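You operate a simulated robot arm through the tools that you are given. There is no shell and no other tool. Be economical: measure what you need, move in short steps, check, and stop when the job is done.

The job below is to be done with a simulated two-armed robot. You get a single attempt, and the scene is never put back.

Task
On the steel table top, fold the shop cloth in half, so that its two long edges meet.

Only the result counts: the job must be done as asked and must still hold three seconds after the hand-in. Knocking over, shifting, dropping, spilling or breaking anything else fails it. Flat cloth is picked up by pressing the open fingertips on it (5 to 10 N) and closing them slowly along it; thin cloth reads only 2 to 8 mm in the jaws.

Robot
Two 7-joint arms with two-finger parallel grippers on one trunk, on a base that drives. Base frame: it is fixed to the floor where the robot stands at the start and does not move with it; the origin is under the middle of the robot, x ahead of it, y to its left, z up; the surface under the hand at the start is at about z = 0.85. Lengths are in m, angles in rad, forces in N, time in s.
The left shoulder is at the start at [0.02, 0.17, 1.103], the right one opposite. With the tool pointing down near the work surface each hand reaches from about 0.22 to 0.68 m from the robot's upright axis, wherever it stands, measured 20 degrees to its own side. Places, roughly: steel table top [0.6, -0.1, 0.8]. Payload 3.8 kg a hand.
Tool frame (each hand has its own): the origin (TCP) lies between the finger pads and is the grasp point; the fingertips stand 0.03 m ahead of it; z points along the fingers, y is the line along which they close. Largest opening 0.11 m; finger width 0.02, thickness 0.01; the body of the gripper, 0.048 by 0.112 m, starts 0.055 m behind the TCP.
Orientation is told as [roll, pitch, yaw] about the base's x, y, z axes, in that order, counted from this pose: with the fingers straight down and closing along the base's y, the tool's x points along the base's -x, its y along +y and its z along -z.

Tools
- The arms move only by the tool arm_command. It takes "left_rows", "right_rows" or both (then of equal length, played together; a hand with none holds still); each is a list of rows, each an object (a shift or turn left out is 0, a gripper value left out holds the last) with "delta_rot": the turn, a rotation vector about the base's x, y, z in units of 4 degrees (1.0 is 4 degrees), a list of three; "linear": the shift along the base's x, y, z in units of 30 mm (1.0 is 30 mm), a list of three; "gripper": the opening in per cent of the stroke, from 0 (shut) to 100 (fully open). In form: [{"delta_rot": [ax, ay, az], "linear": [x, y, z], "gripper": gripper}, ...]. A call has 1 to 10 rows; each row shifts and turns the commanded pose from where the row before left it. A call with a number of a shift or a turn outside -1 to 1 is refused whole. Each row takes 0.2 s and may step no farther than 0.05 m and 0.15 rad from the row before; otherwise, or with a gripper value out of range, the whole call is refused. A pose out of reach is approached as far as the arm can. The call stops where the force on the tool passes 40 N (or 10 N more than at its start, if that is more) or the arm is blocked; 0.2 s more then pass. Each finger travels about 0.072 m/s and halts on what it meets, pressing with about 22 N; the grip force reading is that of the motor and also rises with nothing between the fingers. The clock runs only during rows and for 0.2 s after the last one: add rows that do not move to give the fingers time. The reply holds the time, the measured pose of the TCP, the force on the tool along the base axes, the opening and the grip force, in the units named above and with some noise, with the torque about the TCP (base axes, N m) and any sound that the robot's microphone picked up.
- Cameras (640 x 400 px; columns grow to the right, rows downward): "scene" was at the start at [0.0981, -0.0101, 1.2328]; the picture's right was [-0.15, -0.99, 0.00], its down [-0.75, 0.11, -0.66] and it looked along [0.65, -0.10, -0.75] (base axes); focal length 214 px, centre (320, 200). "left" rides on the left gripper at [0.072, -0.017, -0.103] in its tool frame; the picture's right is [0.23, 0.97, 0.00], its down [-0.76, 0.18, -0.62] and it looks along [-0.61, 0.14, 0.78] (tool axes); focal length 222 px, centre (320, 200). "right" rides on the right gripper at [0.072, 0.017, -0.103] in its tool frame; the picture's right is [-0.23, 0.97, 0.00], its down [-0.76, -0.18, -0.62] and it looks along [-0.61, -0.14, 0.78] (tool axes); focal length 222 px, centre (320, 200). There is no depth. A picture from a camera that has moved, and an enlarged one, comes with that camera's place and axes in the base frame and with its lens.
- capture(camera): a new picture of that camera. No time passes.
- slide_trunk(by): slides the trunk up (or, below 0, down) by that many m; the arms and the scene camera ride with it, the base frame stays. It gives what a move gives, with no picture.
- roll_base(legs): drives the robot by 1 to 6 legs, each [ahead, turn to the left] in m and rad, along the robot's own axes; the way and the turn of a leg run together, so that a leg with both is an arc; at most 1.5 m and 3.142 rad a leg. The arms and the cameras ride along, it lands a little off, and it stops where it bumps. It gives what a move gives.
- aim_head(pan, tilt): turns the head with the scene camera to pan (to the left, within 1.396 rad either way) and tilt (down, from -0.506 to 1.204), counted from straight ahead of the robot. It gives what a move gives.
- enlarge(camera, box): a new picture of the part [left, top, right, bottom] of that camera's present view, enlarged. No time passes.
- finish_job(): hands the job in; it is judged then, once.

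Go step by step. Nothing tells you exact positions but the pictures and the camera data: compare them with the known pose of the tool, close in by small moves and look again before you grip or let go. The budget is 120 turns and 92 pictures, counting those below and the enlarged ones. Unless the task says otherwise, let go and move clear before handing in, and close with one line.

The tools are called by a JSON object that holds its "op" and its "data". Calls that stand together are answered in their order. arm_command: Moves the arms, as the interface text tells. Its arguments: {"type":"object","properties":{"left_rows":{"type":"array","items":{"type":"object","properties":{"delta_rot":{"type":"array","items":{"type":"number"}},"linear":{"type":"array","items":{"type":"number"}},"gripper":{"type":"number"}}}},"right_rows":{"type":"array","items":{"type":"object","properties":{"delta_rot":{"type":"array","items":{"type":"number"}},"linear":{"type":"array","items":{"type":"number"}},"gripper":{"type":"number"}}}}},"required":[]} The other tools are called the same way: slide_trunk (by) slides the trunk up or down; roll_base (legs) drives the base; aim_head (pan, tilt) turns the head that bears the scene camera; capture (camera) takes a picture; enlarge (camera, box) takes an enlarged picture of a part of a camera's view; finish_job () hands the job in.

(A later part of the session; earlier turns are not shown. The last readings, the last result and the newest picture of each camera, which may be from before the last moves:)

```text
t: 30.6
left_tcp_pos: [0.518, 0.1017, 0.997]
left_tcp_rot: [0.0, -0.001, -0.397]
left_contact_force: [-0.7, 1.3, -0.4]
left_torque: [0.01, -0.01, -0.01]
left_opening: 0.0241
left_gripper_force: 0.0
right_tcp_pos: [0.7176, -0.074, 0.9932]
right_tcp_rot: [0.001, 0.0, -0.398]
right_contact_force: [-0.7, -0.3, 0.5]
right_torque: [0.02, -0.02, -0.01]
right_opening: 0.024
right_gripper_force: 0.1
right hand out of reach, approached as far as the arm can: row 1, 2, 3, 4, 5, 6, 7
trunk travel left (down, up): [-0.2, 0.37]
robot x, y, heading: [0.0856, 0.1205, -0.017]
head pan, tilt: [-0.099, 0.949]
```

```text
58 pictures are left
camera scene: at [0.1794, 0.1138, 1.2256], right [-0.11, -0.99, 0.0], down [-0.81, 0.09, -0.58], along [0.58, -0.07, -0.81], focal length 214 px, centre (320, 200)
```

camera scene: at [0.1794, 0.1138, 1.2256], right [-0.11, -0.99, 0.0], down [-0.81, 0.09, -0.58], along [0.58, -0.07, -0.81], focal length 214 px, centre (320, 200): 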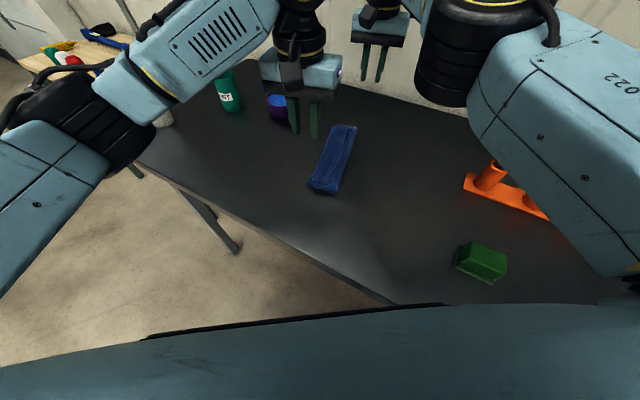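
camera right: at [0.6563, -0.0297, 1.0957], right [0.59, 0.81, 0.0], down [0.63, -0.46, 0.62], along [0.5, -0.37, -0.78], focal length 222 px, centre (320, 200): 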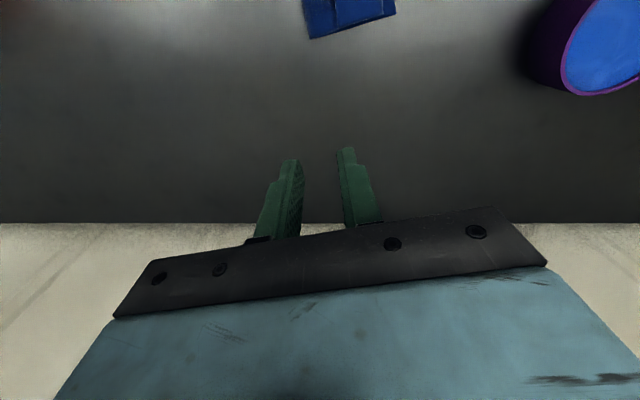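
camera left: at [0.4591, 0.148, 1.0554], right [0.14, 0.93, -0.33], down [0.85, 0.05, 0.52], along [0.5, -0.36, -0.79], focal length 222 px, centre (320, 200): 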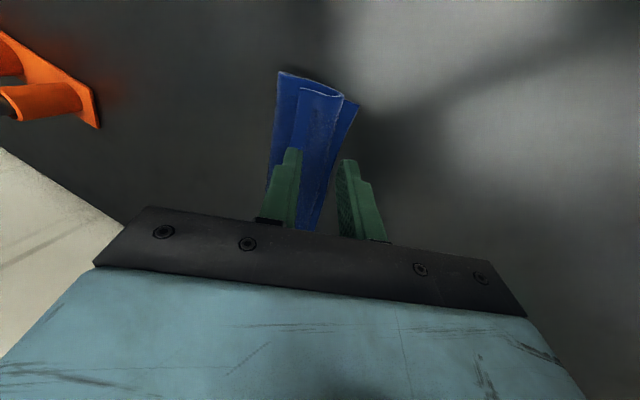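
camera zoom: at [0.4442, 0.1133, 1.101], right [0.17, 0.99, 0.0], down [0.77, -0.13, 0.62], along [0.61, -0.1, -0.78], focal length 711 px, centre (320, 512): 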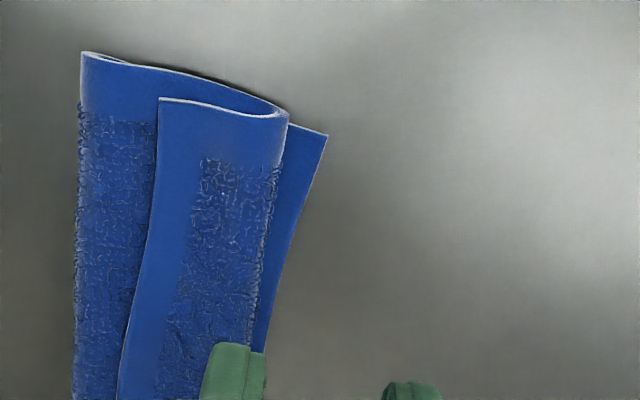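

I'll move the right arm back toward its starting posture, watching the tool rack, and turn the left hand so it closes along the edge, to pinch the hem right at the edge.

{"op": "arm_command", "data": {"right_rows": [{"linear": [-0.9, -0.3, 0.25]}, {"linear": [-0.9, -0.3, 0.25]}, {"linear": [-0.9, -0.3, 0.25]}, {"linear": [-0.9, -0.3, 0.25]}, {"linear": [-0.9, -0.3, 0.25]}, {"linear": [-0.9, -0.3, 0.25]}, {"linear": [-0.9, -0.3, 0.25]}, {}]}}

{"op": "capture", "data": {"camera": "scene"}}

```text
t: 32.4
left_tcp_pos: [0.518, 0.1017, 0.9961]
left_tcp_rot: [0.0, 0.0, -0.398]
left_contact_force: [-0.5, -0.2, 0.0]
left_torque: [0.01, -0.01, 0.03]
left_opening: 0.0242
left_gripper_force: 0.0
right_tcp_pos: [0.7019, -0.1284, 1.0765]
right_tcp_rot: [-0.001, 0.004, -0.398]
right_contact_force: [-0.3, -0.4, 0.3]
right_torque: [0.0, -0.02, -0.01]
right_opening: 0.0245
right_gripper_force: 0.0
right hand out of reach, approached as far as the arm can: row 1, 2, 3, 4, 5, 6, 7
trunk travel left (down, up): [-0.2, 0.37]
robot x, y, heading: [0.0828, 0.1232, -0.012]
head pan, tilt: [-0.099, 0.949]
```

```text
57 pictures are left
camera scene: at [0.1795, 0.1136, 1.2256], right [-0.11, -0.99, 0.0], down [-0.81, 0.09, -0.58], along [0.58, -0.07, -0.81], focal length 214 px, centre (320, 200)
```

scene: 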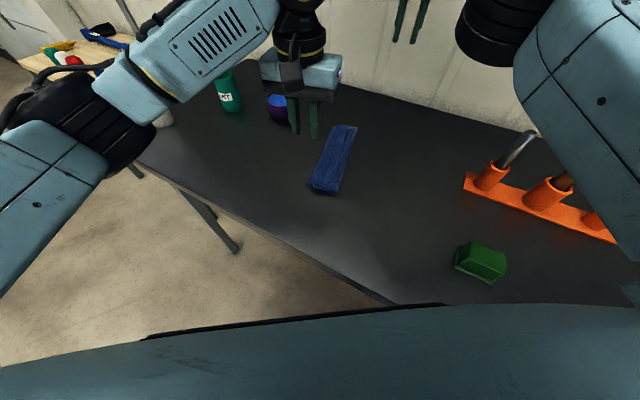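

The right arm is in an awkward branch. I'll lift it and ease it outward and back to recover.

{"op": "arm_command", "data": {"right_rows": [{"linear": [-0.3, -0.6, 0.8]}, {"linear": [-0.3, -0.6, 0.8]}, {"linear": [-0.3, -0.6, 0.8]}, {"linear": [-0.6, -0.6, 0.3]}, {"linear": [-0.9, -0.3, 0]}, {"linear": [-0.9, -0.3, 0]}, {"linear": [-0.9, -0.3, 0]}, {}]}}

{"op": "capture", "data": {"camera": "scene"}}

```text
t: 34.2
left_tcp_pos: [0.5173, 0.1011, 0.9966]
left_tcp_rot: [0.001, 0.001, -0.397]
left_contact_force: [-0.2, 1.5, 0.2]
left_torque: [-0.03, 0.0, -0.01]
left_opening: 0.0243
left_gripper_force: 0.1
right_tcp_pos: [0.642, -0.2612, 1.1845]
right_tcp_rot: [0.0, -0.001, -0.397]
right_contact_force: [-0.7, 0.8, 0.6]
right_torque: [-0.01, 0.03, 0.01]
right_opening: 0.0241
right_gripper_force: 0.0
right hand out of reach, approached as far as the arm can: row 4, 5, 6, 7
trunk travel left (down, up): [-0.2, 0.37]
robot x, y, heading: [0.0849, 0.1209, -0.019]
head pan, tilt: [-0.099, 0.949]
```

```text
56 pictures are left
camera scene: at [0.1796, 0.1138, 1.2256], right [-0.11, -0.99, 0.0], down [-0.81, 0.09, -0.58], along [0.58, -0.07, -0.81], focal length 214 px, centre (320, 200)
```

scene: 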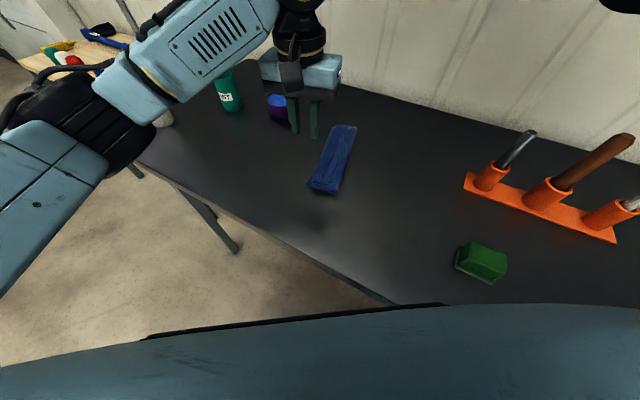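

The right hand is clear and the rack is untouched. Now I'll turn the left hand by 90° and bring it over the middle of the hem's edge.

{"op": "arm_command", "data": {"left_rows": [{"linear": [0.163, -0.26, 0], "delta_rot": [0, 0, 1], "gripper": 35}, {"linear": [0.163, -0.26, 0], "delta_rot": [0, 0, 1]}, {"linear": [0.163, -0.26, 0], "delta_rot": [0, 0, 1]}, {"linear": [0.163, -0.26, 0], "delta_rot": [0, 0, 1]}, {"linear": [0.163, -0.26, 0], "delta_rot": [0, 0, 1]}, {"linear": [0.163, -0.26, 0], "delta_rot": [0, 0, 1]}, {"linear": [0.163, -0.26, 0], "delta_rot": [0, 0, 1]}, {"linear": [0.163, -0.26, 0], "delta_rot": [0, 0, 1]}, {"linear": [0.163, -0.26, 0], "delta_rot": [0, 0, 1]}, {"linear": [0.163, -0.26, 0], "delta_rot": [0, 0, 1]}]}}

{"op": "arm_command", "data": {"left_rows": [{"delta_rot": [0, 0, 1]}, {"delta_rot": [0, 0, 1]}, {"delta_rot": [0, 0, 1]}, {"delta_rot": [0, 0, 1]}, {"delta_rot": [0, 0, 1]}, {"delta_rot": [0, 0, 1]}, {"delta_rot": [0, 0, 1]}, {"delta_rot": [0, 0, 1]}, {"delta_rot": [0, 0, 1]}, {"delta_rot": [0, 0, 1]}]}}

{"op": "arm_command", "data": {"left_rows": [{"delta_rot": [0, 0, 1]}, {"delta_rot": [0, 0, 1]}, {"delta_rot": [0, 0, 0.5]}, {}]}}

{"op": "capture", "data": {"camera": "left"}}

{"op": "capture", "data": {"camera": "scene"}}

```text
t: 36.4
left_tcp_pos: [0.5669, 0.0224, 0.996]
left_tcp_rot: [0.0, -0.001, 0.301]
left_contact_force: [0.1, -0.3, -0.1]
left_torque: [0.0, 0.01, -0.03]
left_opening: 0.0384
left_gripper_force: 0.0
right_tcp_pos: [0.6421, -0.2618, 1.1852]
right_tcp_rot: [0.002, -0.001, -0.399]
right_contact_force: [-0.5, -0.4, 0.1]
right_torque: [0.03, 0.0, -0.01]
right_opening: 0.0242
right_gripper_force: 0.0
trunk travel left (down, up): [-0.2, 0.37]
robot x, y, heading: [0.0861, 0.118, -0.016]
head pan, tilt: [-0.099, 0.949]
```

```text
t: 38.6
left_tcp_pos: [0.5676, 0.0237, 0.9961]
left_tcp_rot: [0.0, -0.001, 1.001]
left_contact_force: [0.0, 0.3, 0.6]
left_torque: [-0.03, -0.01, 0.01]
left_opening: 0.0383
left_gripper_force: 0.1
right_tcp_pos: [0.6425, -0.2619, 1.1844]
right_tcp_rot: [0.0, -0.002, -0.397]
right_contact_force: [0.0, 1.1, -0.5]
right_torque: [-0.01, -0.01, -0.02]
right_opening: 0.0242
right_gripper_force: 0.0
trunk travel left (down, up): [-0.2, 0.37]
robot x, y, heading: [0.0831, 0.1192, -0.017]
head pan, tilt: [-0.099, 0.949]
```

```text
t: 39.6
left_tcp_pos: [0.5674, 0.0218, 0.9974]
left_tcp_rot: [0.0, 0.001, 1.177]
left_contact_force: [0.1, 0.2, 0.0]
left_torque: [0.01, 0.0, 0.02]
left_opening: 0.0385
left_gripper_force: 0.1
right_tcp_pos: [0.6435, -0.2615, 1.185]
right_tcp_rot: [-0.001, -0.002, -0.398]
right_contact_force: [0.1, -0.4, -0.3]
right_torque: [0.0, -0.03, 0.01]
right_opening: 0.0245
right_gripper_force: 0.1
trunk travel left (down, up): [-0.2, 0.37]
robot x, y, heading: [0.0888, 0.1229, -0.015]
head pan, tilt: [-0.099, 0.949]
```

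```text
55 pictures are left
camera left: at [0.5545, -0.0515, 1.1012], right [-0.99, 0.17, 0.0], down [0.13, 0.77, 0.62], along [0.1, 0.61, -0.78], focal length 222 px, centre (320, 200)
```

left: 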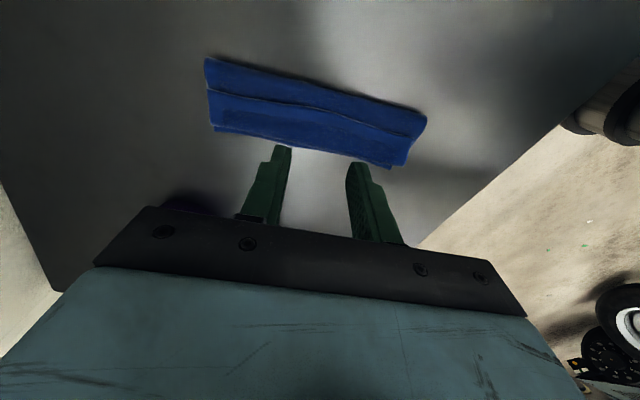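

```text
54 pictures are left
camera scene: at [0.1794, 0.1135, 1.2256], right [-0.11, -0.99, 0.0], down [-0.81, 0.09, -0.58], along [0.58, -0.07, -0.81], focal length 214 px, centre (320, 200)
```

scene: 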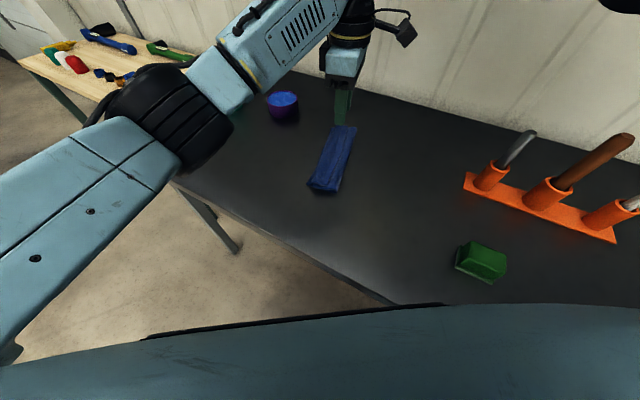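

I'll enlarge the wrist view to locate the hem edge precisely.

{"op": "enlarge", "data": {"camera": "left", "box": [190, 40, 446, 200]}}

```text
2.50 times, centred on (318, 120) of left
camera zoom: at [0.5545, -0.0515, 1.1012], right [-0.99, 0.17, 0.0], down [0.13, 0.77, 0.62], along [0.1, 0.61, -0.78], focal length 555 px, centre (325, 400)
```

zoom: 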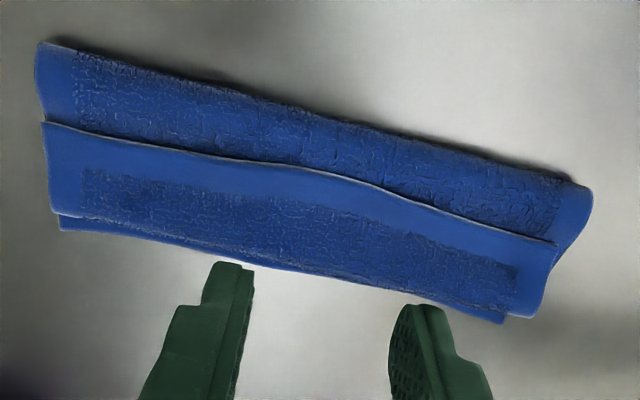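

The edge lies about 4 mm behind the finger centerline, so each finger overlaps the hem by about 14 mm. I'm descending to contact.

{"op": "arm_command", "data": {"left_rows": [{"linear": [0, 0, -0.8]}, {"linear": [0, 0, -0.8]}, {"linear": [0, 0, -0.8]}, {"linear": [0, 0, -0.75]}, {}]}}

{"op": "arm_command", "data": {"left_rows": [{"linear": [0, 0, -0.1]}, {}]}}

{"op": "arm_command", "data": {"left_rows": [{"linear": [0, 0, -0.1]}, {}]}}

{"op": "capture", "data": {"camera": "left"}}

```text
t: 40.8
left_tcp_pos: [0.5662, 0.0235, 0.9007]
left_tcp_rot: [0.0, 0.001, 1.172]
left_contact_force: [0.6, 0.8, -0.1]
left_torque: [0.0, 0.01, 0.0]
left_opening: 0.0385
left_gripper_force: 0.1
right_tcp_pos: [0.6427, -0.2608, 1.1855]
right_tcp_rot: [0.0, 0.001, -0.397]
right_contact_force: [0.3, -0.1, -0.4]
right_torque: [0.04, -0.03, 0.01]
right_opening: 0.0243
right_gripper_force: 0.0
trunk travel left (down, up): [-0.2, 0.37]
robot x, y, heading: [0.0867, 0.1206, -0.011]
head pan, tilt: [-0.099, 0.949]
```

```text
t: 41.4
left_tcp_pos: [0.5667, 0.0228, 0.8988]
left_tcp_rot: [0.0, 0.001, 1.173]
left_contact_force: [-1.1, -1.0, 0.0]
left_torque: [0.01, 0.0, -0.01]
left_opening: 0.0385
left_gripper_force: 0.1
right_tcp_pos: [0.6428, -0.261, 1.1859]
right_tcp_rot: [0.001, 0.001, -0.399]
right_contact_force: [0.8, -0.4, 0.3]
right_torque: [0.0, 0.0, 0.01]
right_opening: 0.0242
right_gripper_force: 0.1
trunk travel left (down, up): [-0.2, 0.37]
robot x, y, heading: [0.0822, 0.1214, -0.013]
head pan, tilt: [-0.099, 0.949]
```

```text
t: 42.0
left_tcp_pos: [0.5666, 0.0219, 0.8961]
left_tcp_rot: [-0.001, -0.002, 1.175]
left_contact_force: [-0.6, 0.0, 0.1]
left_torque: [0.0, 0.02, -0.02]
left_opening: 0.0386
left_gripper_force: 0.1
right_tcp_pos: [0.6426, -0.2615, 1.1856]
right_tcp_rot: [0.0, -0.001, -0.398]
right_contact_force: [0.0, 0.2, 0.5]
right_torque: [0.02, 0.02, 0.02]
right_opening: 0.0241
right_gripper_force: 0.1
trunk travel left (down, up): [-0.2, 0.37]
robot x, y, heading: [0.087, 0.1217, -0.014]
head pan, tilt: [-0.099, 0.949]
```

```text
52 pictures are left
camera left: at [0.5541, -0.0511, 0.9997], right [-0.99, 0.17, 0.0], down [0.13, 0.77, 0.62], along [0.1, 0.61, -0.78], focal length 222 px, centre (320, 200)
```

left: 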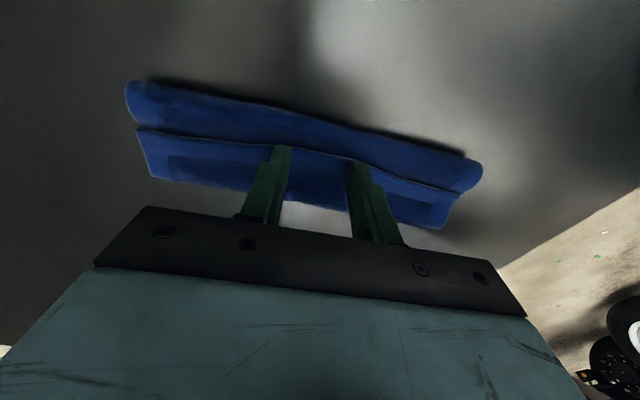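

Still above the cloth; I'm continuing down in small steps.

{"op": "arm_command", "data": {"left_rows": [{"linear": [0, 0, -0.1]}, {}]}}

{"op": "arm_command", "data": {"left_rows": [{"linear": [0, 0, -0.1]}, {}]}}

{"op": "arm_command", "data": {"left_rows": [{"linear": [0, 0, -0.05]}, {}]}}

{"op": "enlarge", "data": {"camera": "left", "box": [190, 80, 446, 240]}}

```text
t: 42.6
left_tcp_pos: [0.5672, 0.0231, 0.8927]
left_tcp_rot: [0.0, 0.0, 1.173]
left_contact_force: [-0.2, 0.5, 1.0]
left_torque: [0.02, 0.0, 0.03]
left_opening: 0.0384
left_gripper_force: 0.0
right_tcp_pos: [0.6429, -0.2607, 1.1849]
right_tcp_rot: [0.0, 0.0, -0.399]
right_contact_force: [0.1, 0.0, -0.6]
right_torque: [-0.01, 0.0, 0.01]
right_opening: 0.0242
right_gripper_force: 0.0
trunk travel left (down, up): [-0.2, 0.37]
robot x, y, heading: [0.0856, 0.1188, -0.016]
head pan, tilt: [-0.099, 0.949]
```

```text
t: 43.2
left_tcp_pos: [0.566, 0.0222, 0.8904]
left_tcp_rot: [0.001, 0.0, 1.173]
left_contact_force: [0.6, 0.2, 3.2]
left_torque: [0.02, -0.02, 0.01]
left_opening: 0.0384
left_gripper_force: 0.0
right_tcp_pos: [0.6429, -0.2607, 1.1849]
right_tcp_rot: [0.001, 0.001, -0.396]
right_contact_force: [-0.2, -0.7, -0.8]
right_torque: [0.0, 0.03, 0.02]
right_opening: 0.0241
right_gripper_force: 0.1
trunk travel left (down, up): [-0.2, 0.37]
robot x, y, heading: [0.0871, 0.121, -0.015]
head pan, tilt: [-0.099, 0.949]
```

```text
t: 43.8
left_tcp_pos: [0.5669, 0.023, 0.889]
left_tcp_rot: [-0.002, 0.0, 1.173]
left_contact_force: [0.8, -0.2, 6.1]
left_torque: [0.02, -0.05, -0.03]
left_opening: 0.0379
left_gripper_force: 0.0
right_tcp_pos: [0.6412, -0.2617, 1.1854]
right_tcp_rot: [-0.001, 0.001, -0.399]
right_contact_force: [-1.0, 0.4, 0.3]
right_torque: [-0.02, 0.01, -0.01]
right_opening: 0.0243
right_gripper_force: 0.0
trunk travel left (down, up): [-0.2, 0.37]
robot x, y, heading: [0.0868, 0.1207, -0.011]
head pan, tilt: [-0.099, 0.949]
```

```text
2.50 times, centred on (318, 160) of left
camera zoom: at [0.5537, -0.0508, 0.9933], right [-0.99, 0.17, 0.0], down [0.13, 0.77, 0.62], along [0.1, 0.61, -0.78], focal length 555 px, centre (325, 300)
```

zoom: 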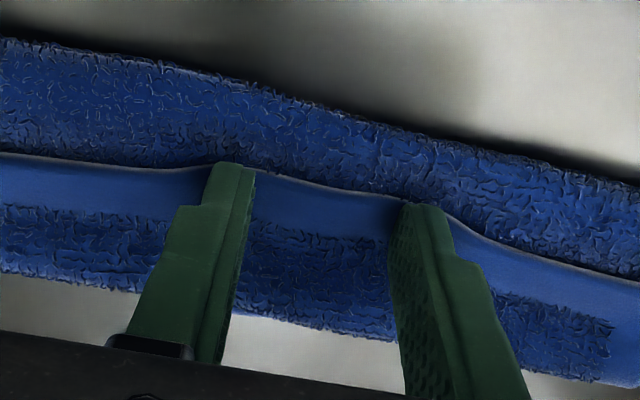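

The fingers straddle the hem's edge with 6 N, so I'm closing slowly along it.

{"op": "arm_command", "data": {"left_rows": [{"gripper": 32}, {"gripper": 29}, {"gripper": 26}, {"gripper": 23}, {"gripper": 20}, {"gripper": 17}, {"gripper": 14}, {"gripper": 11}, {"gripper": 8}, {"gripper": 5}]}}

{"op": "arm_command", "data": {"left_rows": [{"gripper": 2}, {"gripper": 0}, {}]}}

{"op": "enlarge", "data": {"camera": "left", "box": [190, 80, 446, 240]}}

```text
t: 46.0
left_tcp_pos: [0.5663, 0.0232, 0.8876]
left_tcp_rot: [-0.001, -0.001, 1.171]
left_contact_force: [-0.2, 0.3, 8.0]
left_torque: [0.02, 0.02, -0.03]
left_opening: 0.0089
left_gripper_force: 21.6
right_tcp_pos: [0.6416, -0.2614, 1.1848]
right_tcp_rot: [0.0, -0.001, -0.398]
right_contact_force: [-0.1, -0.4, -0.3]
right_torque: [0.01, -0.02, -0.01]
right_opening: 0.0242
right_gripper_force: 0.0
trunk travel left (down, up): [-0.2, 0.37]
robot x, y, heading: [0.0875, 0.1203, -0.015]
head pan, tilt: [-0.099, 0.949]
```

```text
t: 46.8
left_tcp_pos: [0.5664, 0.0235, 0.8885]
left_tcp_rot: [0.0, 0.002, 1.17]
left_contact_force: [0.5, 0.2, 8.4]
left_torque: [-0.02, -0.03, 0.01]
left_opening: 0.0088
left_gripper_force: 21.9
right_tcp_pos: [0.6419, -0.2619, 1.1852]
right_tcp_rot: [0.001, -0.001, -0.397]
right_contact_force: [-0.6, -0.4, 0.4]
right_torque: [-0.02, -0.02, -0.02]
right_opening: 0.0241
right_gripper_force: 0.1
trunk travel left (down, up): [-0.2, 0.37]
robot x, y, heading: [0.0866, 0.1197, -0.008]
head pan, tilt: [-0.099, 0.949]
```

```text
2.50 times, centred on (318, 160) of left
camera zoom: at [0.5536, -0.0507, 0.9931], right [-0.99, 0.17, 0.0], down [0.13, 0.77, 0.62], along [0.1, 0.61, -0.78], focal length 555 px, centre (325, 300)
```

zoom: 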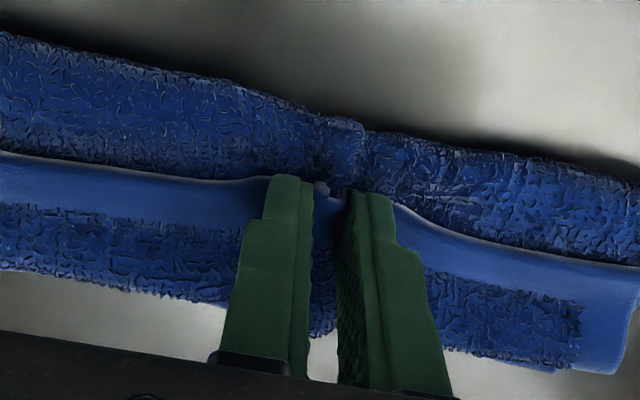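

The jaws hold 9 mm, which may include the layer below. I'll lift a little and check.

{"op": "arm_command", "data": {"left_rows": [{"linear": [0, 0, 0.4]}, {"linear": [0, 0, 0.4]}, {}]}}

{"op": "capture", "data": {"camera": "left"}}

{"op": "enlarge", "data": {"camera": "scene", "box": [270, 100, 398, 200]}}

```text
t: 47.6
left_tcp_pos: [0.5669, 0.0229, 0.9125]
left_tcp_rot: [0.0, 0.0, 1.173]
left_contact_force: [-0.3, -0.6, 0.1]
left_torque: [0.02, 0.02, -0.01]
left_opening: 0.0088
left_gripper_force: 21.9
right_tcp_pos: [0.6421, -0.2618, 1.1839]
right_tcp_rot: [0.001, 0.0, -0.398]
right_contact_force: [-0.4, 0.0, -0.1]
right_torque: [-0.01, -0.02, 0.03]
right_opening: 0.0243
right_gripper_force: 0.1
trunk travel left (down, up): [-0.2, 0.37]
robot x, y, heading: [0.0831, 0.1213, -0.013]
head pan, tilt: [-0.099, 0.949]
```

```text
49 pictures are left
camera left: at [0.5544, -0.0511, 1.0167], right [-0.99, 0.17, 0.0], down [0.13, 0.77, 0.62], along [0.1, 0.61, -0.78], focal length 222 px, centre (320, 200)
```

left: 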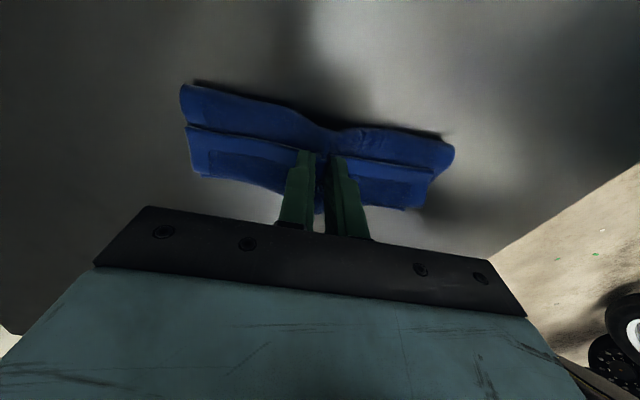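

```text
4.00 times, centred on (334, 150) of scene
camera zoom: at [0.1794, 0.1135, 1.2256], right [-0.11, -0.99, 0.0], down [-0.81, 0.09, -0.58], along [0.58, -0.07, -0.81], focal length 858 px, centre (264, 400)
```

zoom: 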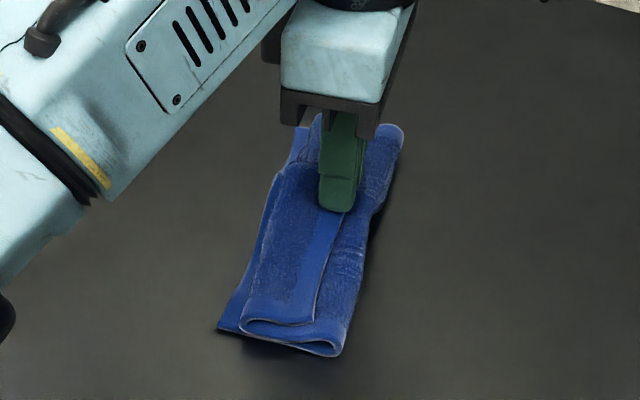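

Both layers are nested in the jaws: the hem on the outside, the lower layer inside it. I'll ease the jaws open slightly so the inner layer slips out, then close again on the hem alone.

{"op": "arm_command", "data": {"left_rows": [{"linear": [0, 0, 0.3], "gripper": 8}, {"gripper": 9}, {"gripper": 9.5}, {"gripper": 10}, {"gripper": 10.5}, {"gripper": 11}, {}]}}

{"op": "capture", "data": {"camera": "left"}}

{"op": "enlarge", "data": {"camera": "scene", "box": [270, 100, 398, 200]}}

```text
t: 49.2
left_tcp_pos: [0.5667, 0.0231, 0.9216]
left_tcp_rot: [0.0, -0.001, 1.173]
left_contact_force: [-0.5, -0.3, -0.7]
left_torque: [-0.04, -0.01, -0.02]
left_opening: 0.0105
left_gripper_force: 3.3
right_tcp_pos: [0.6428, -0.2602, 1.1848]
right_tcp_rot: [0.0, 0.0, -0.395]
right_contact_force: [-0.2, 0.6, -0.2]
right_torque: [0.01, 0.03, 0.02]
right_opening: 0.0243
right_gripper_force: 0.0
trunk travel left (down, up): [-0.2, 0.37]
robot x, y, heading: [0.0874, 0.1193, -0.018]
head pan, tilt: [-0.099, 0.949]
```

```text
47 pictures are left
camera left: at [0.5547, -0.0514, 1.0259], right [-0.99, 0.17, 0.0], down [0.13, 0.77, 0.62], along [0.1, 0.61, -0.78], focal length 222 px, centre (320, 200)
```

left: 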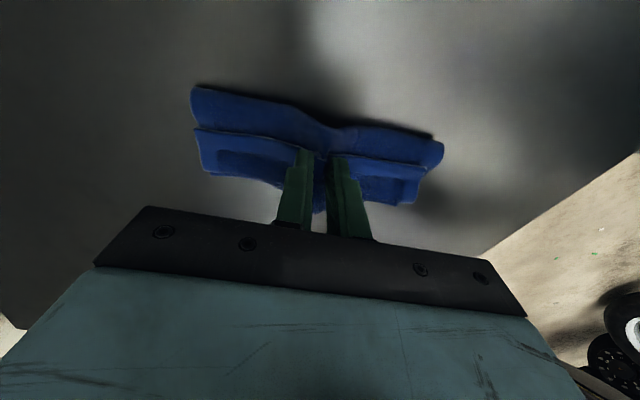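

```text
4.00 times, centred on (334, 150) of scene
camera zoom: at [0.1795, 0.1135, 1.2256], right [-0.11, -0.99, 0.0], down [-0.81, 0.09, -0.58], along [0.58, -0.07, -0.81], focal length 858 px, centre (264, 400)
```

zoom: 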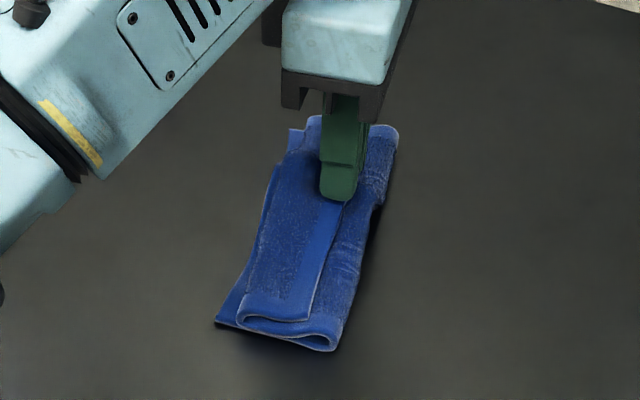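

Still gripping elastically at 3 N. I'm opening a little more.

{"op": "arm_command", "data": {"left_rows": [{"gripper": 11.5}, {"gripper": 12}, {"gripper": 12.5}, {}, {"gripper": 0}, {}, {}]}}

{"op": "capture", "data": {"camera": "left"}}

```text
t: 50.8
left_tcp_pos: [0.5671, 0.0218, 0.922]
left_tcp_rot: [0.0, 0.0, 1.174]
left_contact_force: [-0.2, 0.5, -0.7]
left_torque: [0.0, -0.02, -0.05]
left_opening: 0.008
left_gripper_force: 22.0
right_tcp_pos: [0.6423, -0.2619, 1.1857]
right_tcp_rot: [-0.002, 0.001, -0.397]
right_contact_force: [0.3, -0.9, -0.1]
right_torque: [0.0, -0.03, 0.0]
right_opening: 0.0243
right_gripper_force: 0.1
trunk travel left (down, up): [-0.2, 0.37]
robot x, y, heading: [0.0844, 0.1214, -0.015]
head pan, tilt: [-0.099, 0.949]
```

```text
45 pictures are left
camera left: at [0.5546, -0.0514, 1.0259], right [-0.99, 0.17, 0.0], down [0.13, 0.77, 0.62], along [0.1, 0.61, -0.78], focal length 222 px, centre (320, 200)
```

left: 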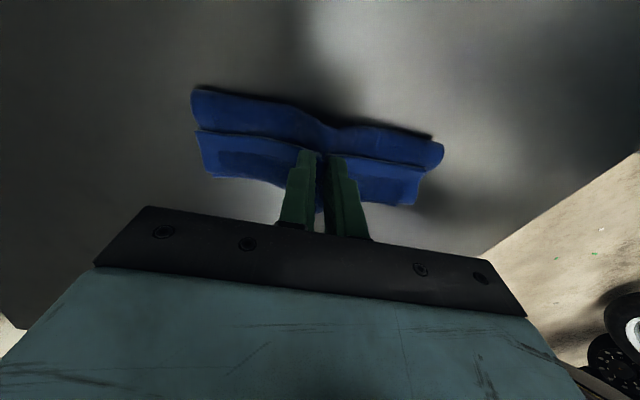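

The grip went from 8.8 to 8.0 mm, so something is slipping. I'll repeat with a slightly larger opening.

{"op": "arm_command", "data": {"left_rows": [{"gripper": 11}, {"gripper": 12.5}, {"gripper": 13.5}, {}, {"gripper": 0}, {}, {}]}}

{"op": "arm_command", "data": {"left_rows": [{"gripper": 12}, {"gripper": 13.5}, {"gripper": 14.5}, {}, {"gripper": 0}, {}, {}]}}

{"op": "capture", "data": {"camera": "left"}}

```text
t: 52.4
left_tcp_pos: [0.5679, 0.0214, 0.921]
left_tcp_rot: [0.0, 0.0, 1.172]
left_contact_force: [-0.2, -0.7, -0.7]
left_torque: [0.0, 0.02, -0.02]
left_opening: 0.0076
left_gripper_force: 22.2
right_tcp_pos: [0.6429, -0.261, 1.1843]
right_tcp_rot: [0.001, -0.001, -0.397]
right_contact_force: [0.2, 0.8, 1.0]
right_torque: [-0.01, 0.01, -0.01]
right_opening: 0.0243
right_gripper_force: 0.1
trunk travel left (down, up): [-0.2, 0.37]
robot x, y, heading: [0.0873, 0.1226, -0.011]
head pan, tilt: [-0.099, 0.949]
```

```text
t: 54.0
left_tcp_pos: [0.5672, 0.0223, 0.9215]
left_tcp_rot: [0.001, 0.002, 1.172]
left_contact_force: [0.3, 0.0, -1.2]
left_torque: [0.01, 0.02, 0.0]
left_opening: 0.0077
left_gripper_force: 22.2
right_tcp_pos: [0.6435, -0.2615, 1.185]
right_tcp_rot: [-0.001, 0.0, -0.397]
right_contact_force: [0.0, -0.3, 0.2]
right_torque: [-0.02, 0.0, -0.01]
right_opening: 0.0243
right_gripper_force: 0.0
trunk travel left (down, up): [-0.2, 0.37]
robot x, y, heading: [0.0842, 0.1187, -0.016]
head pan, tilt: [-0.099, 0.949]
```

```text
44 pictures are left
camera left: at [0.5546, -0.0514, 1.0259], right [-0.99, 0.17, 0.0], down [0.13, 0.77, 0.62], along [0.1, 0.61, -0.78], focal length 222 px, centre (320, 200)
```

left: 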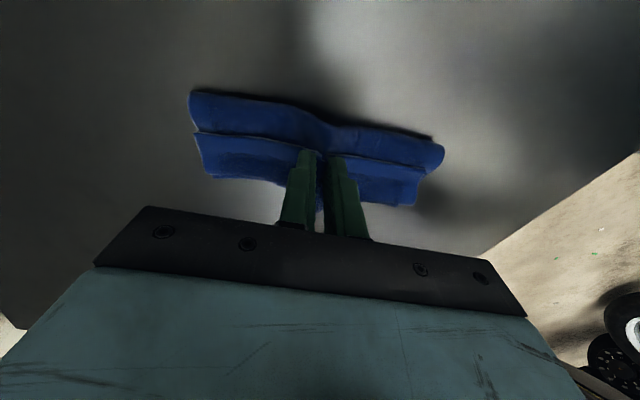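

I'll lower so the lower layer can settle on the table, open to about 18%, and re-close with the tips slightly raised.

{"op": "arm_command", "data": {"left_rows": [{"linear": [0, 0, -0.5]}, {"gripper": 12}, {"gripper": 14}, {"gripper": 16}, {"gripper": 18}, {"linear": [0, 0, 0.1]}, {"gripper": 9}, {"gripper": 0}, {}, {}]}}

{"op": "enlarge", "data": {"camera": "left", "box": [190, 80, 446, 240]}}

```text
t: 56.2
left_tcp_pos: [0.5674, 0.0232, 0.9099]
left_tcp_rot: [0.0, 0.0, 1.174]
left_contact_force: [0.6, 1.2, -0.7]
left_torque: [-0.01, 0.02, 0.0]
left_opening: 0.0072
left_gripper_force: 21.8
right_tcp_pos: [0.6417, -0.2609, 1.1837]
right_tcp_rot: [0.0, 0.0, -0.399]
right_contact_force: [1.0, -0.1, -0.4]
right_torque: [0.01, 0.0, 0.0]
right_opening: 0.0243
right_gripper_force: 0.0
trunk travel left (down, up): [-0.2, 0.37]
robot x, y, heading: [0.0846, 0.1216, -0.014]
head pan, tilt: [-0.099, 0.949]
```

```text
2.50 times, centred on (318, 160) of left
camera zoom: at [0.5544, -0.0512, 1.0138], right [-0.99, 0.17, 0.0], down [0.13, 0.77, 0.62], along [0.1, 0.61, -0.78], focal length 555 px, centre (325, 300)
```

zoom: 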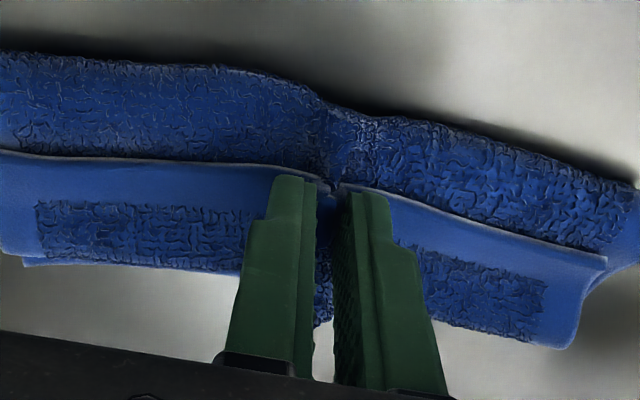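

It's shrinking: 7.2 mm now. I'll repeat, walking up a little while loose.

{"op": "arm_command", "data": {"left_rows": [{"gripper": 12}, {"gripper": 15}, {"gripper": 18}, {"linear": [0, 0, 0.1]}, {}, {"gripper": 9}, {"gripper": 0}, {}, {}]}}

{"op": "arm_command", "data": {"left_rows": [{"gripper": 12}, {"gripper": 15}, {"gripper": 18}, {"linear": [0, 0, 0.1]}, {}, {"gripper": 9}, {"gripper": 0}, {}, {}]}}

{"op": "enlarge", "data": {"camera": "left", "box": [190, 80, 446, 240]}}

```text
t: 58.2
left_tcp_pos: [0.5676, 0.0235, 0.9132]
left_tcp_rot: [-0.001, 0.0, 1.174]
left_contact_force: [-0.3, -0.3, 0.2]
left_torque: [0.0, -0.02, -0.02]
left_opening: 0.0
left_gripper_force: 22.2
right_tcp_pos: [0.6426, -0.2605, 1.1855]
right_tcp_rot: [0.0, 0.0, -0.398]
right_contact_force: [0.0, -0.1, 0.1]
right_torque: [-0.02, 0.02, 0.02]
right_opening: 0.0241
right_gripper_force: 0.0
trunk travel left (down, up): [-0.2, 0.37]
robot x, y, heading: [0.0846, 0.122, -0.02]
head pan, tilt: [-0.099, 0.949]
```

```text
t: 60.2
left_tcp_pos: [0.5666, 0.0226, 0.9162]
left_tcp_rot: [0.0, 0.0, 1.173]
left_contact_force: [-0.4, -0.6, 0.3]
left_torque: [0.01, -0.03, 0.02]
left_opening: 0.0
left_gripper_force: 22.2
right_tcp_pos: [0.6418, -0.2619, 1.1842]
right_tcp_rot: [0.003, 0.0, -0.397]
right_contact_force: [0.8, 0.7, 0.2]
right_torque: [-0.02, -0.01, -0.04]
right_opening: 0.0242
right_gripper_force: 0.1
trunk travel left (down, up): [-0.2, 0.37]
robot x, y, heading: [0.0865, 0.1222, -0.016]
head pan, tilt: [-0.099, 0.949]
```

```text
2.50 times, centred on (318, 160) of left
camera zoom: at [0.5546, -0.0511, 1.0201], right [-0.99, 0.17, 0.0], down [0.13, 0.77, 0.62], along [0.1, 0.61, -0.78], focal length 555 px, centre (325, 300)
```

zoom: 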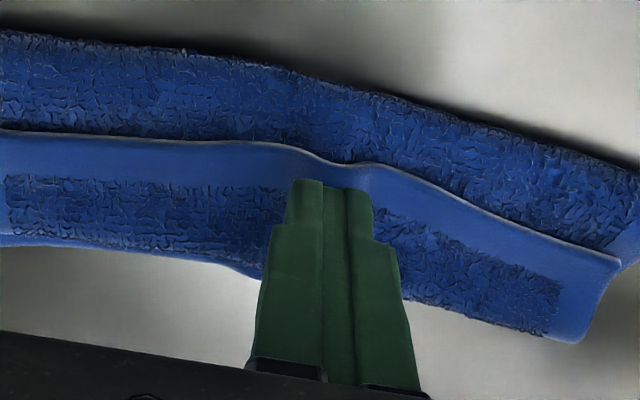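

All slipped out, but the hem now has a raised wrinkle there. I'll catch just that wrinkle: open, descend without pressing hard, and close.

{"op": "arm_command", "data": {"left_rows": [{"gripper": 26}, {"gripper": 26}, {"linear": [0, 0, -0.3]}, {"linear": [0, 0, -0.3]}, {"linear": [0, 0, -0.2]}, {}]}}

{"op": "enlarge", "data": {"camera": "left", "box": [190, 80, 446, 240]}}

{"op": "enlarge", "data": {"camera": "scene", "box": [270, 100, 398, 200]}}

```text
t: 61.6
left_tcp_pos: [0.5672, 0.0226, 0.8923]
left_tcp_rot: [-0.001, -0.001, 1.172]
left_contact_force: [0.7, -0.6, 1.1]
left_torque: [0.02, -0.02, 0.02]
left_opening: 0.0285
left_gripper_force: 0.1
right_tcp_pos: [0.6429, -0.2615, 1.1852]
right_tcp_rot: [0.0, -0.001, -0.398]
right_contact_force: [0.4, 0.3, 1.0]
right_torque: [0.01, 0.01, 0.0]
right_opening: 0.0241
right_gripper_force: 0.0
trunk travel left (down, up): [-0.2, 0.37]
robot x, y, heading: [0.087, 0.1215, -0.013]
head pan, tilt: [-0.099, 0.949]
```

```text
2.50 times, centred on (318, 160) of left
camera zoom: at [0.5541, -0.0518, 0.9962], right [-0.99, 0.17, 0.0], down [0.13, 0.77, 0.62], along [0.1, 0.61, -0.78], focal length 555 px, centre (325, 300)
```

zoom: 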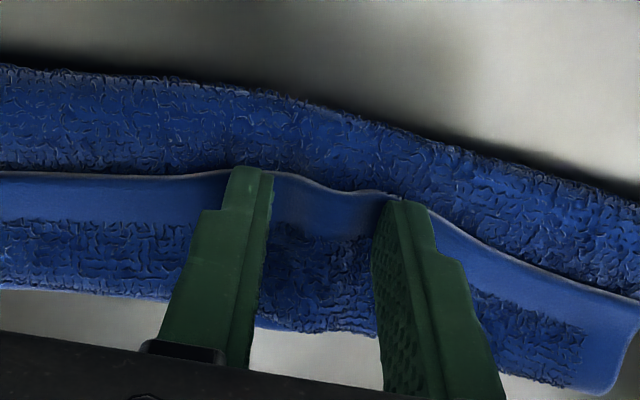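

```text
4.00 times, centred on (334, 150) of scene
camera zoom: at [0.1794, 0.1136, 1.2256], right [-0.11, -0.99, 0.0], down [-0.81, 0.09, -0.58], along [0.58, -0.07, -0.81], focal length 858 px, centre (264, 400)
```

zoom: 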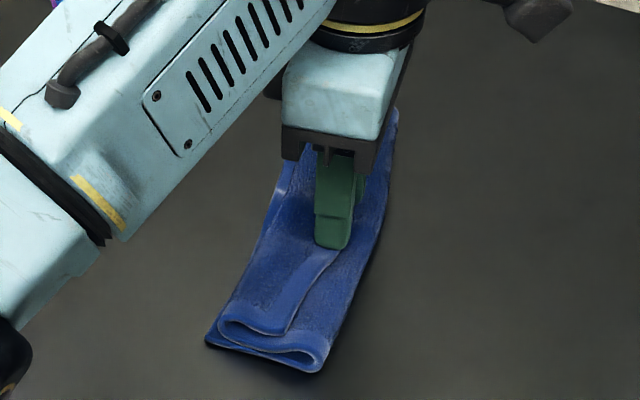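

Contact is light (1 N) with the hump between the fingers. Closing now.

{"op": "arm_command", "data": {"left_rows": [{"gripper": 23}, {"gripper": 20}, {"gripper": 17}, {"gripper": 14}, {"gripper": 11}, {"gripper": 8}, {"gripper": 5}, {"gripper": 0}, {}, {}]}}

{"op": "enlarge", "data": {"camera": "left", "box": [190, 80, 446, 240]}}

```text
t: 63.8
left_tcp_pos: [0.5674, 0.0217, 0.891]
left_tcp_rot: [-0.002, 0.001, 1.173]
left_contact_force: [-0.3, -0.4, 1.3]
left_torque: [-0.01, 0.0, -0.06]
left_opening: 0.0078
left_gripper_force: 22.0
right_tcp_pos: [0.6427, -0.2608, 1.1858]
right_tcp_rot: [0.0, -0.001, -0.398]
right_contact_force: [-0.4, -0.6, 0.8]
right_torque: [-0.03, 0.01, -0.01]
right_opening: 0.0241
right_gripper_force: 0.1
trunk travel left (down, up): [-0.2, 0.37]
robot x, y, heading: [0.0844, 0.1187, -0.015]
head pan, tilt: [-0.099, 0.949]
```

```text
2.50 times, centred on (318, 160) of left
camera zoom: at [0.554, -0.0519, 0.9962], right [-0.99, 0.17, 0.0], down [0.13, 0.77, 0.62], along [0.1, 0.61, -0.78], focal length 555 px, centre (325, 300)
```

zoom: 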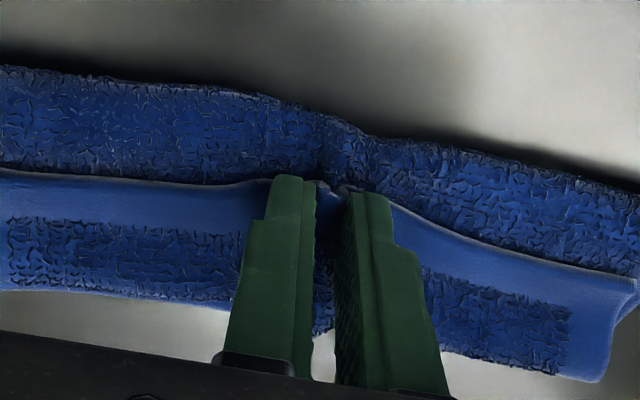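

Both layers come up again, so this won't separate them. Better plan: release, pinch the rounded loop (not the flap) with both hands, lay the cloth back open, and refold gripping right at the edge. Releasing and turning the left hand back.

{"op": "arm_command", "data": {"left_rows": [{"gripper": 12}, {"gripper": 20}, {"gripper": 30}, {}, {"linear": [0, 0, 0.5]}, {"linear": [0, 0, 1], "delta_rot": [0, 0, -1]}, {"linear": [0, 0, 1], "delta_rot": [0, 0, -1]}, {"delta_rot": [0, 0, -1]}, {"delta_rot": [0, 0, -1]}, {"delta_rot": [0, 0, -1]}]}}

{"op": "arm_command", "data": {"left_rows": [{"delta_rot": [0, 0, -1]}, {"delta_rot": [0, 0, -1]}, {"delta_rot": [0, 0, -1]}, {"delta_rot": [0, 0, -1]}, {"delta_rot": [0, 0, -1]}, {"delta_rot": [0, 0, -1]}, {"delta_rot": [0, 0, -1]}, {"delta_rot": [0, 0, -1]}, {"delta_rot": [0, 0, -1]}, {"delta_rot": [0, 0, -1]}]}}

{"op": "arm_command", "data": {"left_rows": [{"linear": [-0.5, 0.5, 0], "delta_rot": [0, 0, -1]}, {"linear": [-0.5, 0.5, 0], "delta_rot": [0, 0, -1]}, {"linear": [-0.5, 0.5, 0], "delta_rot": [0, 0, -1]}, {"linear": [-0.5, 0.5, 0], "delta_rot": [0, 0, -1]}, {"linear": [0, 0.5, 0], "delta_rot": [0, 0, -1]}, {"delta_rot": [0, 0, -0.5]}, {}]}}

{"op": "capture", "data": {"camera": "left"}}

{"op": "enlarge", "data": {"camera": "scene", "box": [270, 100, 398, 200]}}

```text
t: 66.0
left_tcp_pos: [0.5675, 0.022, 0.9678]
left_tcp_rot: [-0.001, 0.0, 0.824]
left_contact_force: [-0.1, -1.0, -0.9]
left_torque: [-0.05, -0.03, -0.01]
left_opening: 0.0331
left_gripper_force: 0.0
right_tcp_pos: [0.6427, -0.2618, 1.185]
right_tcp_rot: [0.0, -0.002, -0.399]
right_contact_force: [0.4, 0.7, 0.6]
right_torque: [0.03, 0.01, 0.03]
right_opening: 0.0241
right_gripper_force: 0.0
trunk travel left (down, up): [-0.2, 0.37]
robot x, y, heading: [0.0861, 0.1208, -0.014]
head pan, tilt: [-0.099, 0.949]
```

```text
t: 68.2
left_tcp_pos: [0.5673, 0.0232, 0.9653]
left_tcp_rot: [0.0, 0.001, 0.126]
left_contact_force: [-0.3, -0.2, 0.1]
left_torque: [0.0, -0.01, -0.01]
left_opening: 0.0329
left_gripper_force: 0.1
right_tcp_pos: [0.6428, -0.2616, 1.1846]
right_tcp_rot: [-0.001, 0.0, -0.397]
right_contact_force: [0.2, 0.8, -0.4]
right_torque: [0.0, -0.01, -0.04]
right_opening: 0.0244
right_gripper_force: 0.0
trunk travel left (down, up): [-0.2, 0.37]
robot x, y, heading: [0.0845, 0.1206, -0.013]
head pan, tilt: [-0.099, 0.949]
```

```text
t: 69.8
left_tcp_pos: [0.5064, 0.0981, 0.9648]
left_tcp_rot: [0.001, 0.0, -0.259]
left_contact_force: [-0.7, -0.8, -0.3]
left_torque: [0.01, -0.01, -0.01]
left_opening: 0.0329
left_gripper_force: 0.1
right_tcp_pos: [0.6438, -0.2614, 1.1841]
right_tcp_rot: [0.0, 0.001, -0.397]
right_contact_force: [0.0, -0.3, -0.3]
right_torque: [-0.02, 0.0, -0.02]
right_opening: 0.0242
right_gripper_force: 0.0
trunk travel left (down, up): [-0.2, 0.37]
robot x, y, heading: [0.0857, 0.1226, -0.015]
head pan, tilt: [-0.099, 0.949]
```

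```text
38 pictures are left
camera left: at [0.4317, 0.0999, 1.0702], right [0.03, 1.0, 0.0], down [0.78, -0.02, 0.62], along [0.62, -0.02, -0.78], focal length 222 px, centre (320, 200)
```

left: 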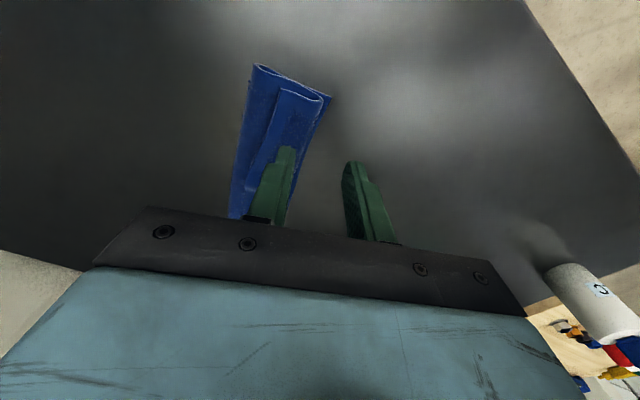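

```text
4.00 times, centred on (334, 150) of scene
camera zoom: at [0.1795, 0.1136, 1.2256], right [-0.11, -0.99, 0.0], down [-0.81, 0.09, -0.58], along [0.58, -0.07, -0.81], focal length 858 px, centre (264, 400)
```

zoom: 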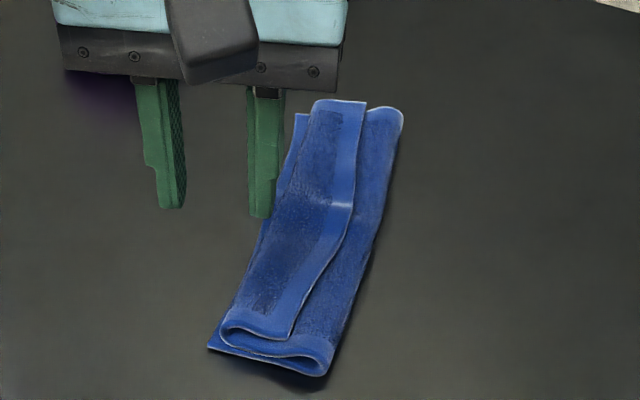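

Loop located: near end about (0.488, 0.100), far end about (0.692, 0.019). I'm bringing both hands above it, 3.5 cm in from each end.

{"op": "arm_command", "data": {"right_rows": [{"linear": [0.043, 0.957, -0.88], "gripper": 32}, {"linear": [0.043, 0.957, -0.88]}, {"linear": [0.043, 0.957, -0.88]}, {"linear": [0.043, 0.957, -0.88]}, {"linear": [0.043, 0.957, -0.88]}, {"linear": [0.043, 0.957, -0.88]}, {"linear": [0.043, 0.957, -0.88]}, {"linear": [0.043, 0.957, -0.88]}, {"linear": [0.043, 0.957, -0.7]}, {"linear": [0.043, 0.957, -0.6]}], "left_rows": [{"linear": [0.09, -0.16, 0], "delta_rot": [0, 0, -0.5], "gripper": 32}, {"linear": [0.09, -0.16, -0.4], "delta_rot": [0, 0, -0.5]}, {"linear": [0.09, -0.16, -0.4], "delta_rot": [0, 0, -0.5]}, {"linear": [0.09, -0.16, -0.4], "delta_rot": [0, 0, -0.5]}, {}, {}, {}, {}, {}, {}]}}

{"op": "capture", "data": {"camera": "right"}}

{"op": "capture", "data": {"camera": "left"}}

```text
t: 72.0
left_tcp_pos: [0.5182, 0.0787, 0.9306]
left_tcp_rot: [0.0, -0.001, -0.398]
left_contact_force: [0.7, -0.5, 0.7]
left_torque: [0.01, 0.02, 0.0]
left_opening: 0.0351
left_gripper_force: 0.0
right_tcp_pos: [0.6457, -0.257, 1.181]
right_tcp_rot: [-0.002, 0.009, -0.399]
right_contact_force: [-0.3, -0.2, 0.4]
right_torque: [0.01, 0.0, 0.01]
right_opening: 0.0353
right_gripper_force: 0.0
right hand out of reach, approached as far as the arm can: row 1, 2, 3, 4, 5, 6, 7, 8, 9, 10
trunk travel left (down, up): [-0.2, 0.37]
robot x, y, heading: [0.0841, 0.1197, -0.012]
head pan, tilt: [-0.099, 0.949]
```

```text
36 pictures are left
camera right: at [0.5841, -0.2124, 1.2852], right [0.59, 0.81, 0.0], down [0.64, -0.46, 0.62], along [0.5, -0.36, -0.79], focal length 222 px, centre (320, 200)
```

right: 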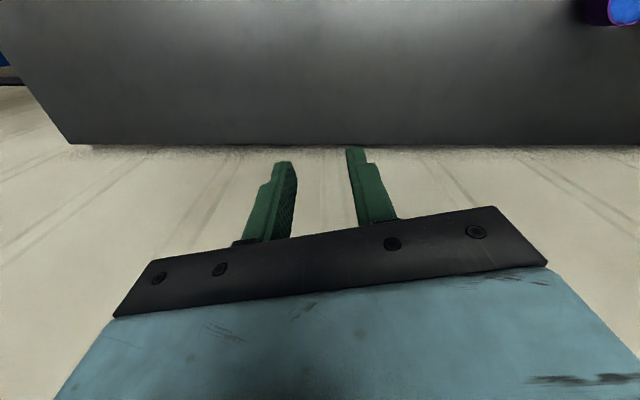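

```text
35 pictures are left
camera left: at [0.4445, 0.0901, 1.0345], right [0.17, 0.99, 0.0], down [0.77, -0.13, 0.62], along [0.61, -0.1, -0.78], focal length 222 px, centre (320, 200)
```

left: 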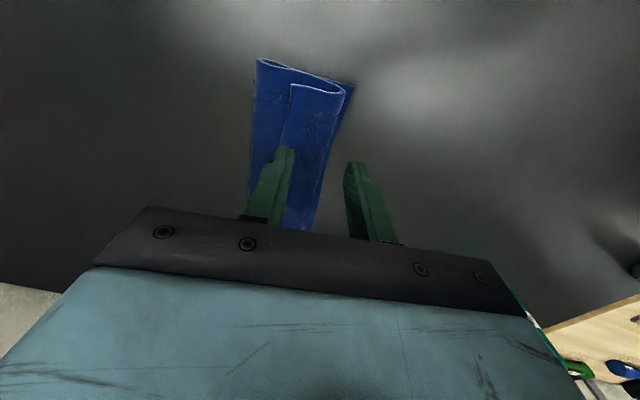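

The right arm is stuck at a joint limit. I'll try freeing it by turning its yaw back toward neutral while moving out to its own side.

{"op": "arm_command", "data": {"right_rows": [{"linear": [0, -0.5, 0.2], "delta_rot": [0, 0, 1]}, {"linear": [0, -0.5, 0.2], "delta_rot": [0, 0, 1]}, {"linear": [0, -0.5, 0.2], "delta_rot": [0, 0, 1]}, {"linear": [-0.3, -0.5, 0.2], "delta_rot": [0, 0, 1]}, {"linear": [-0.5, -0.3, 0], "delta_rot": [0, 0, 1]}, {"linear": [-0.5, -0.3, 0], "delta_rot": [0, 0, 1]}, {"linear": [-0.7, 0, 0]}, {"linear": [-0.7, 0, 0]}, {"linear": [-0.7, 0, 0]}, {}]}}

{"op": "capture", "data": {"camera": "scene"}}

```text
t: 74.2
left_tcp_pos: [0.5184, 0.0779, 0.931]
left_tcp_rot: [0.0, 0.0, -0.4]
left_contact_force: [0.1, -0.2, 0.5]
left_torque: [0.02, -0.04, 0.0]
left_opening: 0.0353
left_gripper_force: 0.0
right_tcp_pos: [0.5107, -0.3154, 1.1872]
right_tcp_rot: [0.0, 0.002, 0.023]
right_contact_force: [0.0, -0.7, -0.1]
right_torque: [0.0, 0.02, 0.01]
right_opening: 0.0351
right_gripper_force: 0.1
right hand out of reach, approached as far as the arm can: row 1, 2, 3, 4, 6
trunk travel left (down, up): [-0.2, 0.37]
robot x, y, heading: [0.0864, 0.1196, -0.011]
head pan, tilt: [-0.099, 0.949]
```

```text
34 pictures are left
camera scene: at [0.1797, 0.1136, 1.2256], right [-0.11, -0.99, 0.0], down [-0.81, 0.09, -0.58], along [0.58, -0.07, -0.81], focal length 214 px, centre (320, 200)
```

scene: 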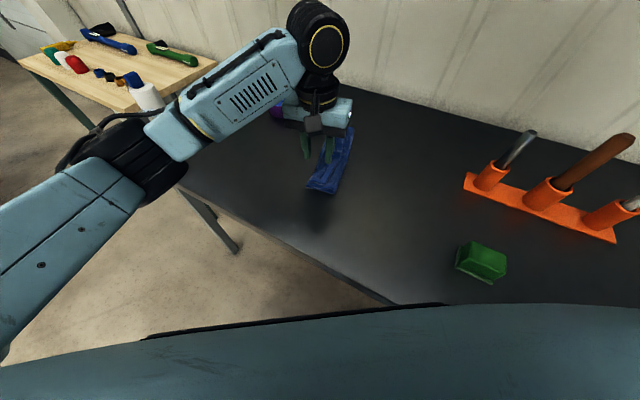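

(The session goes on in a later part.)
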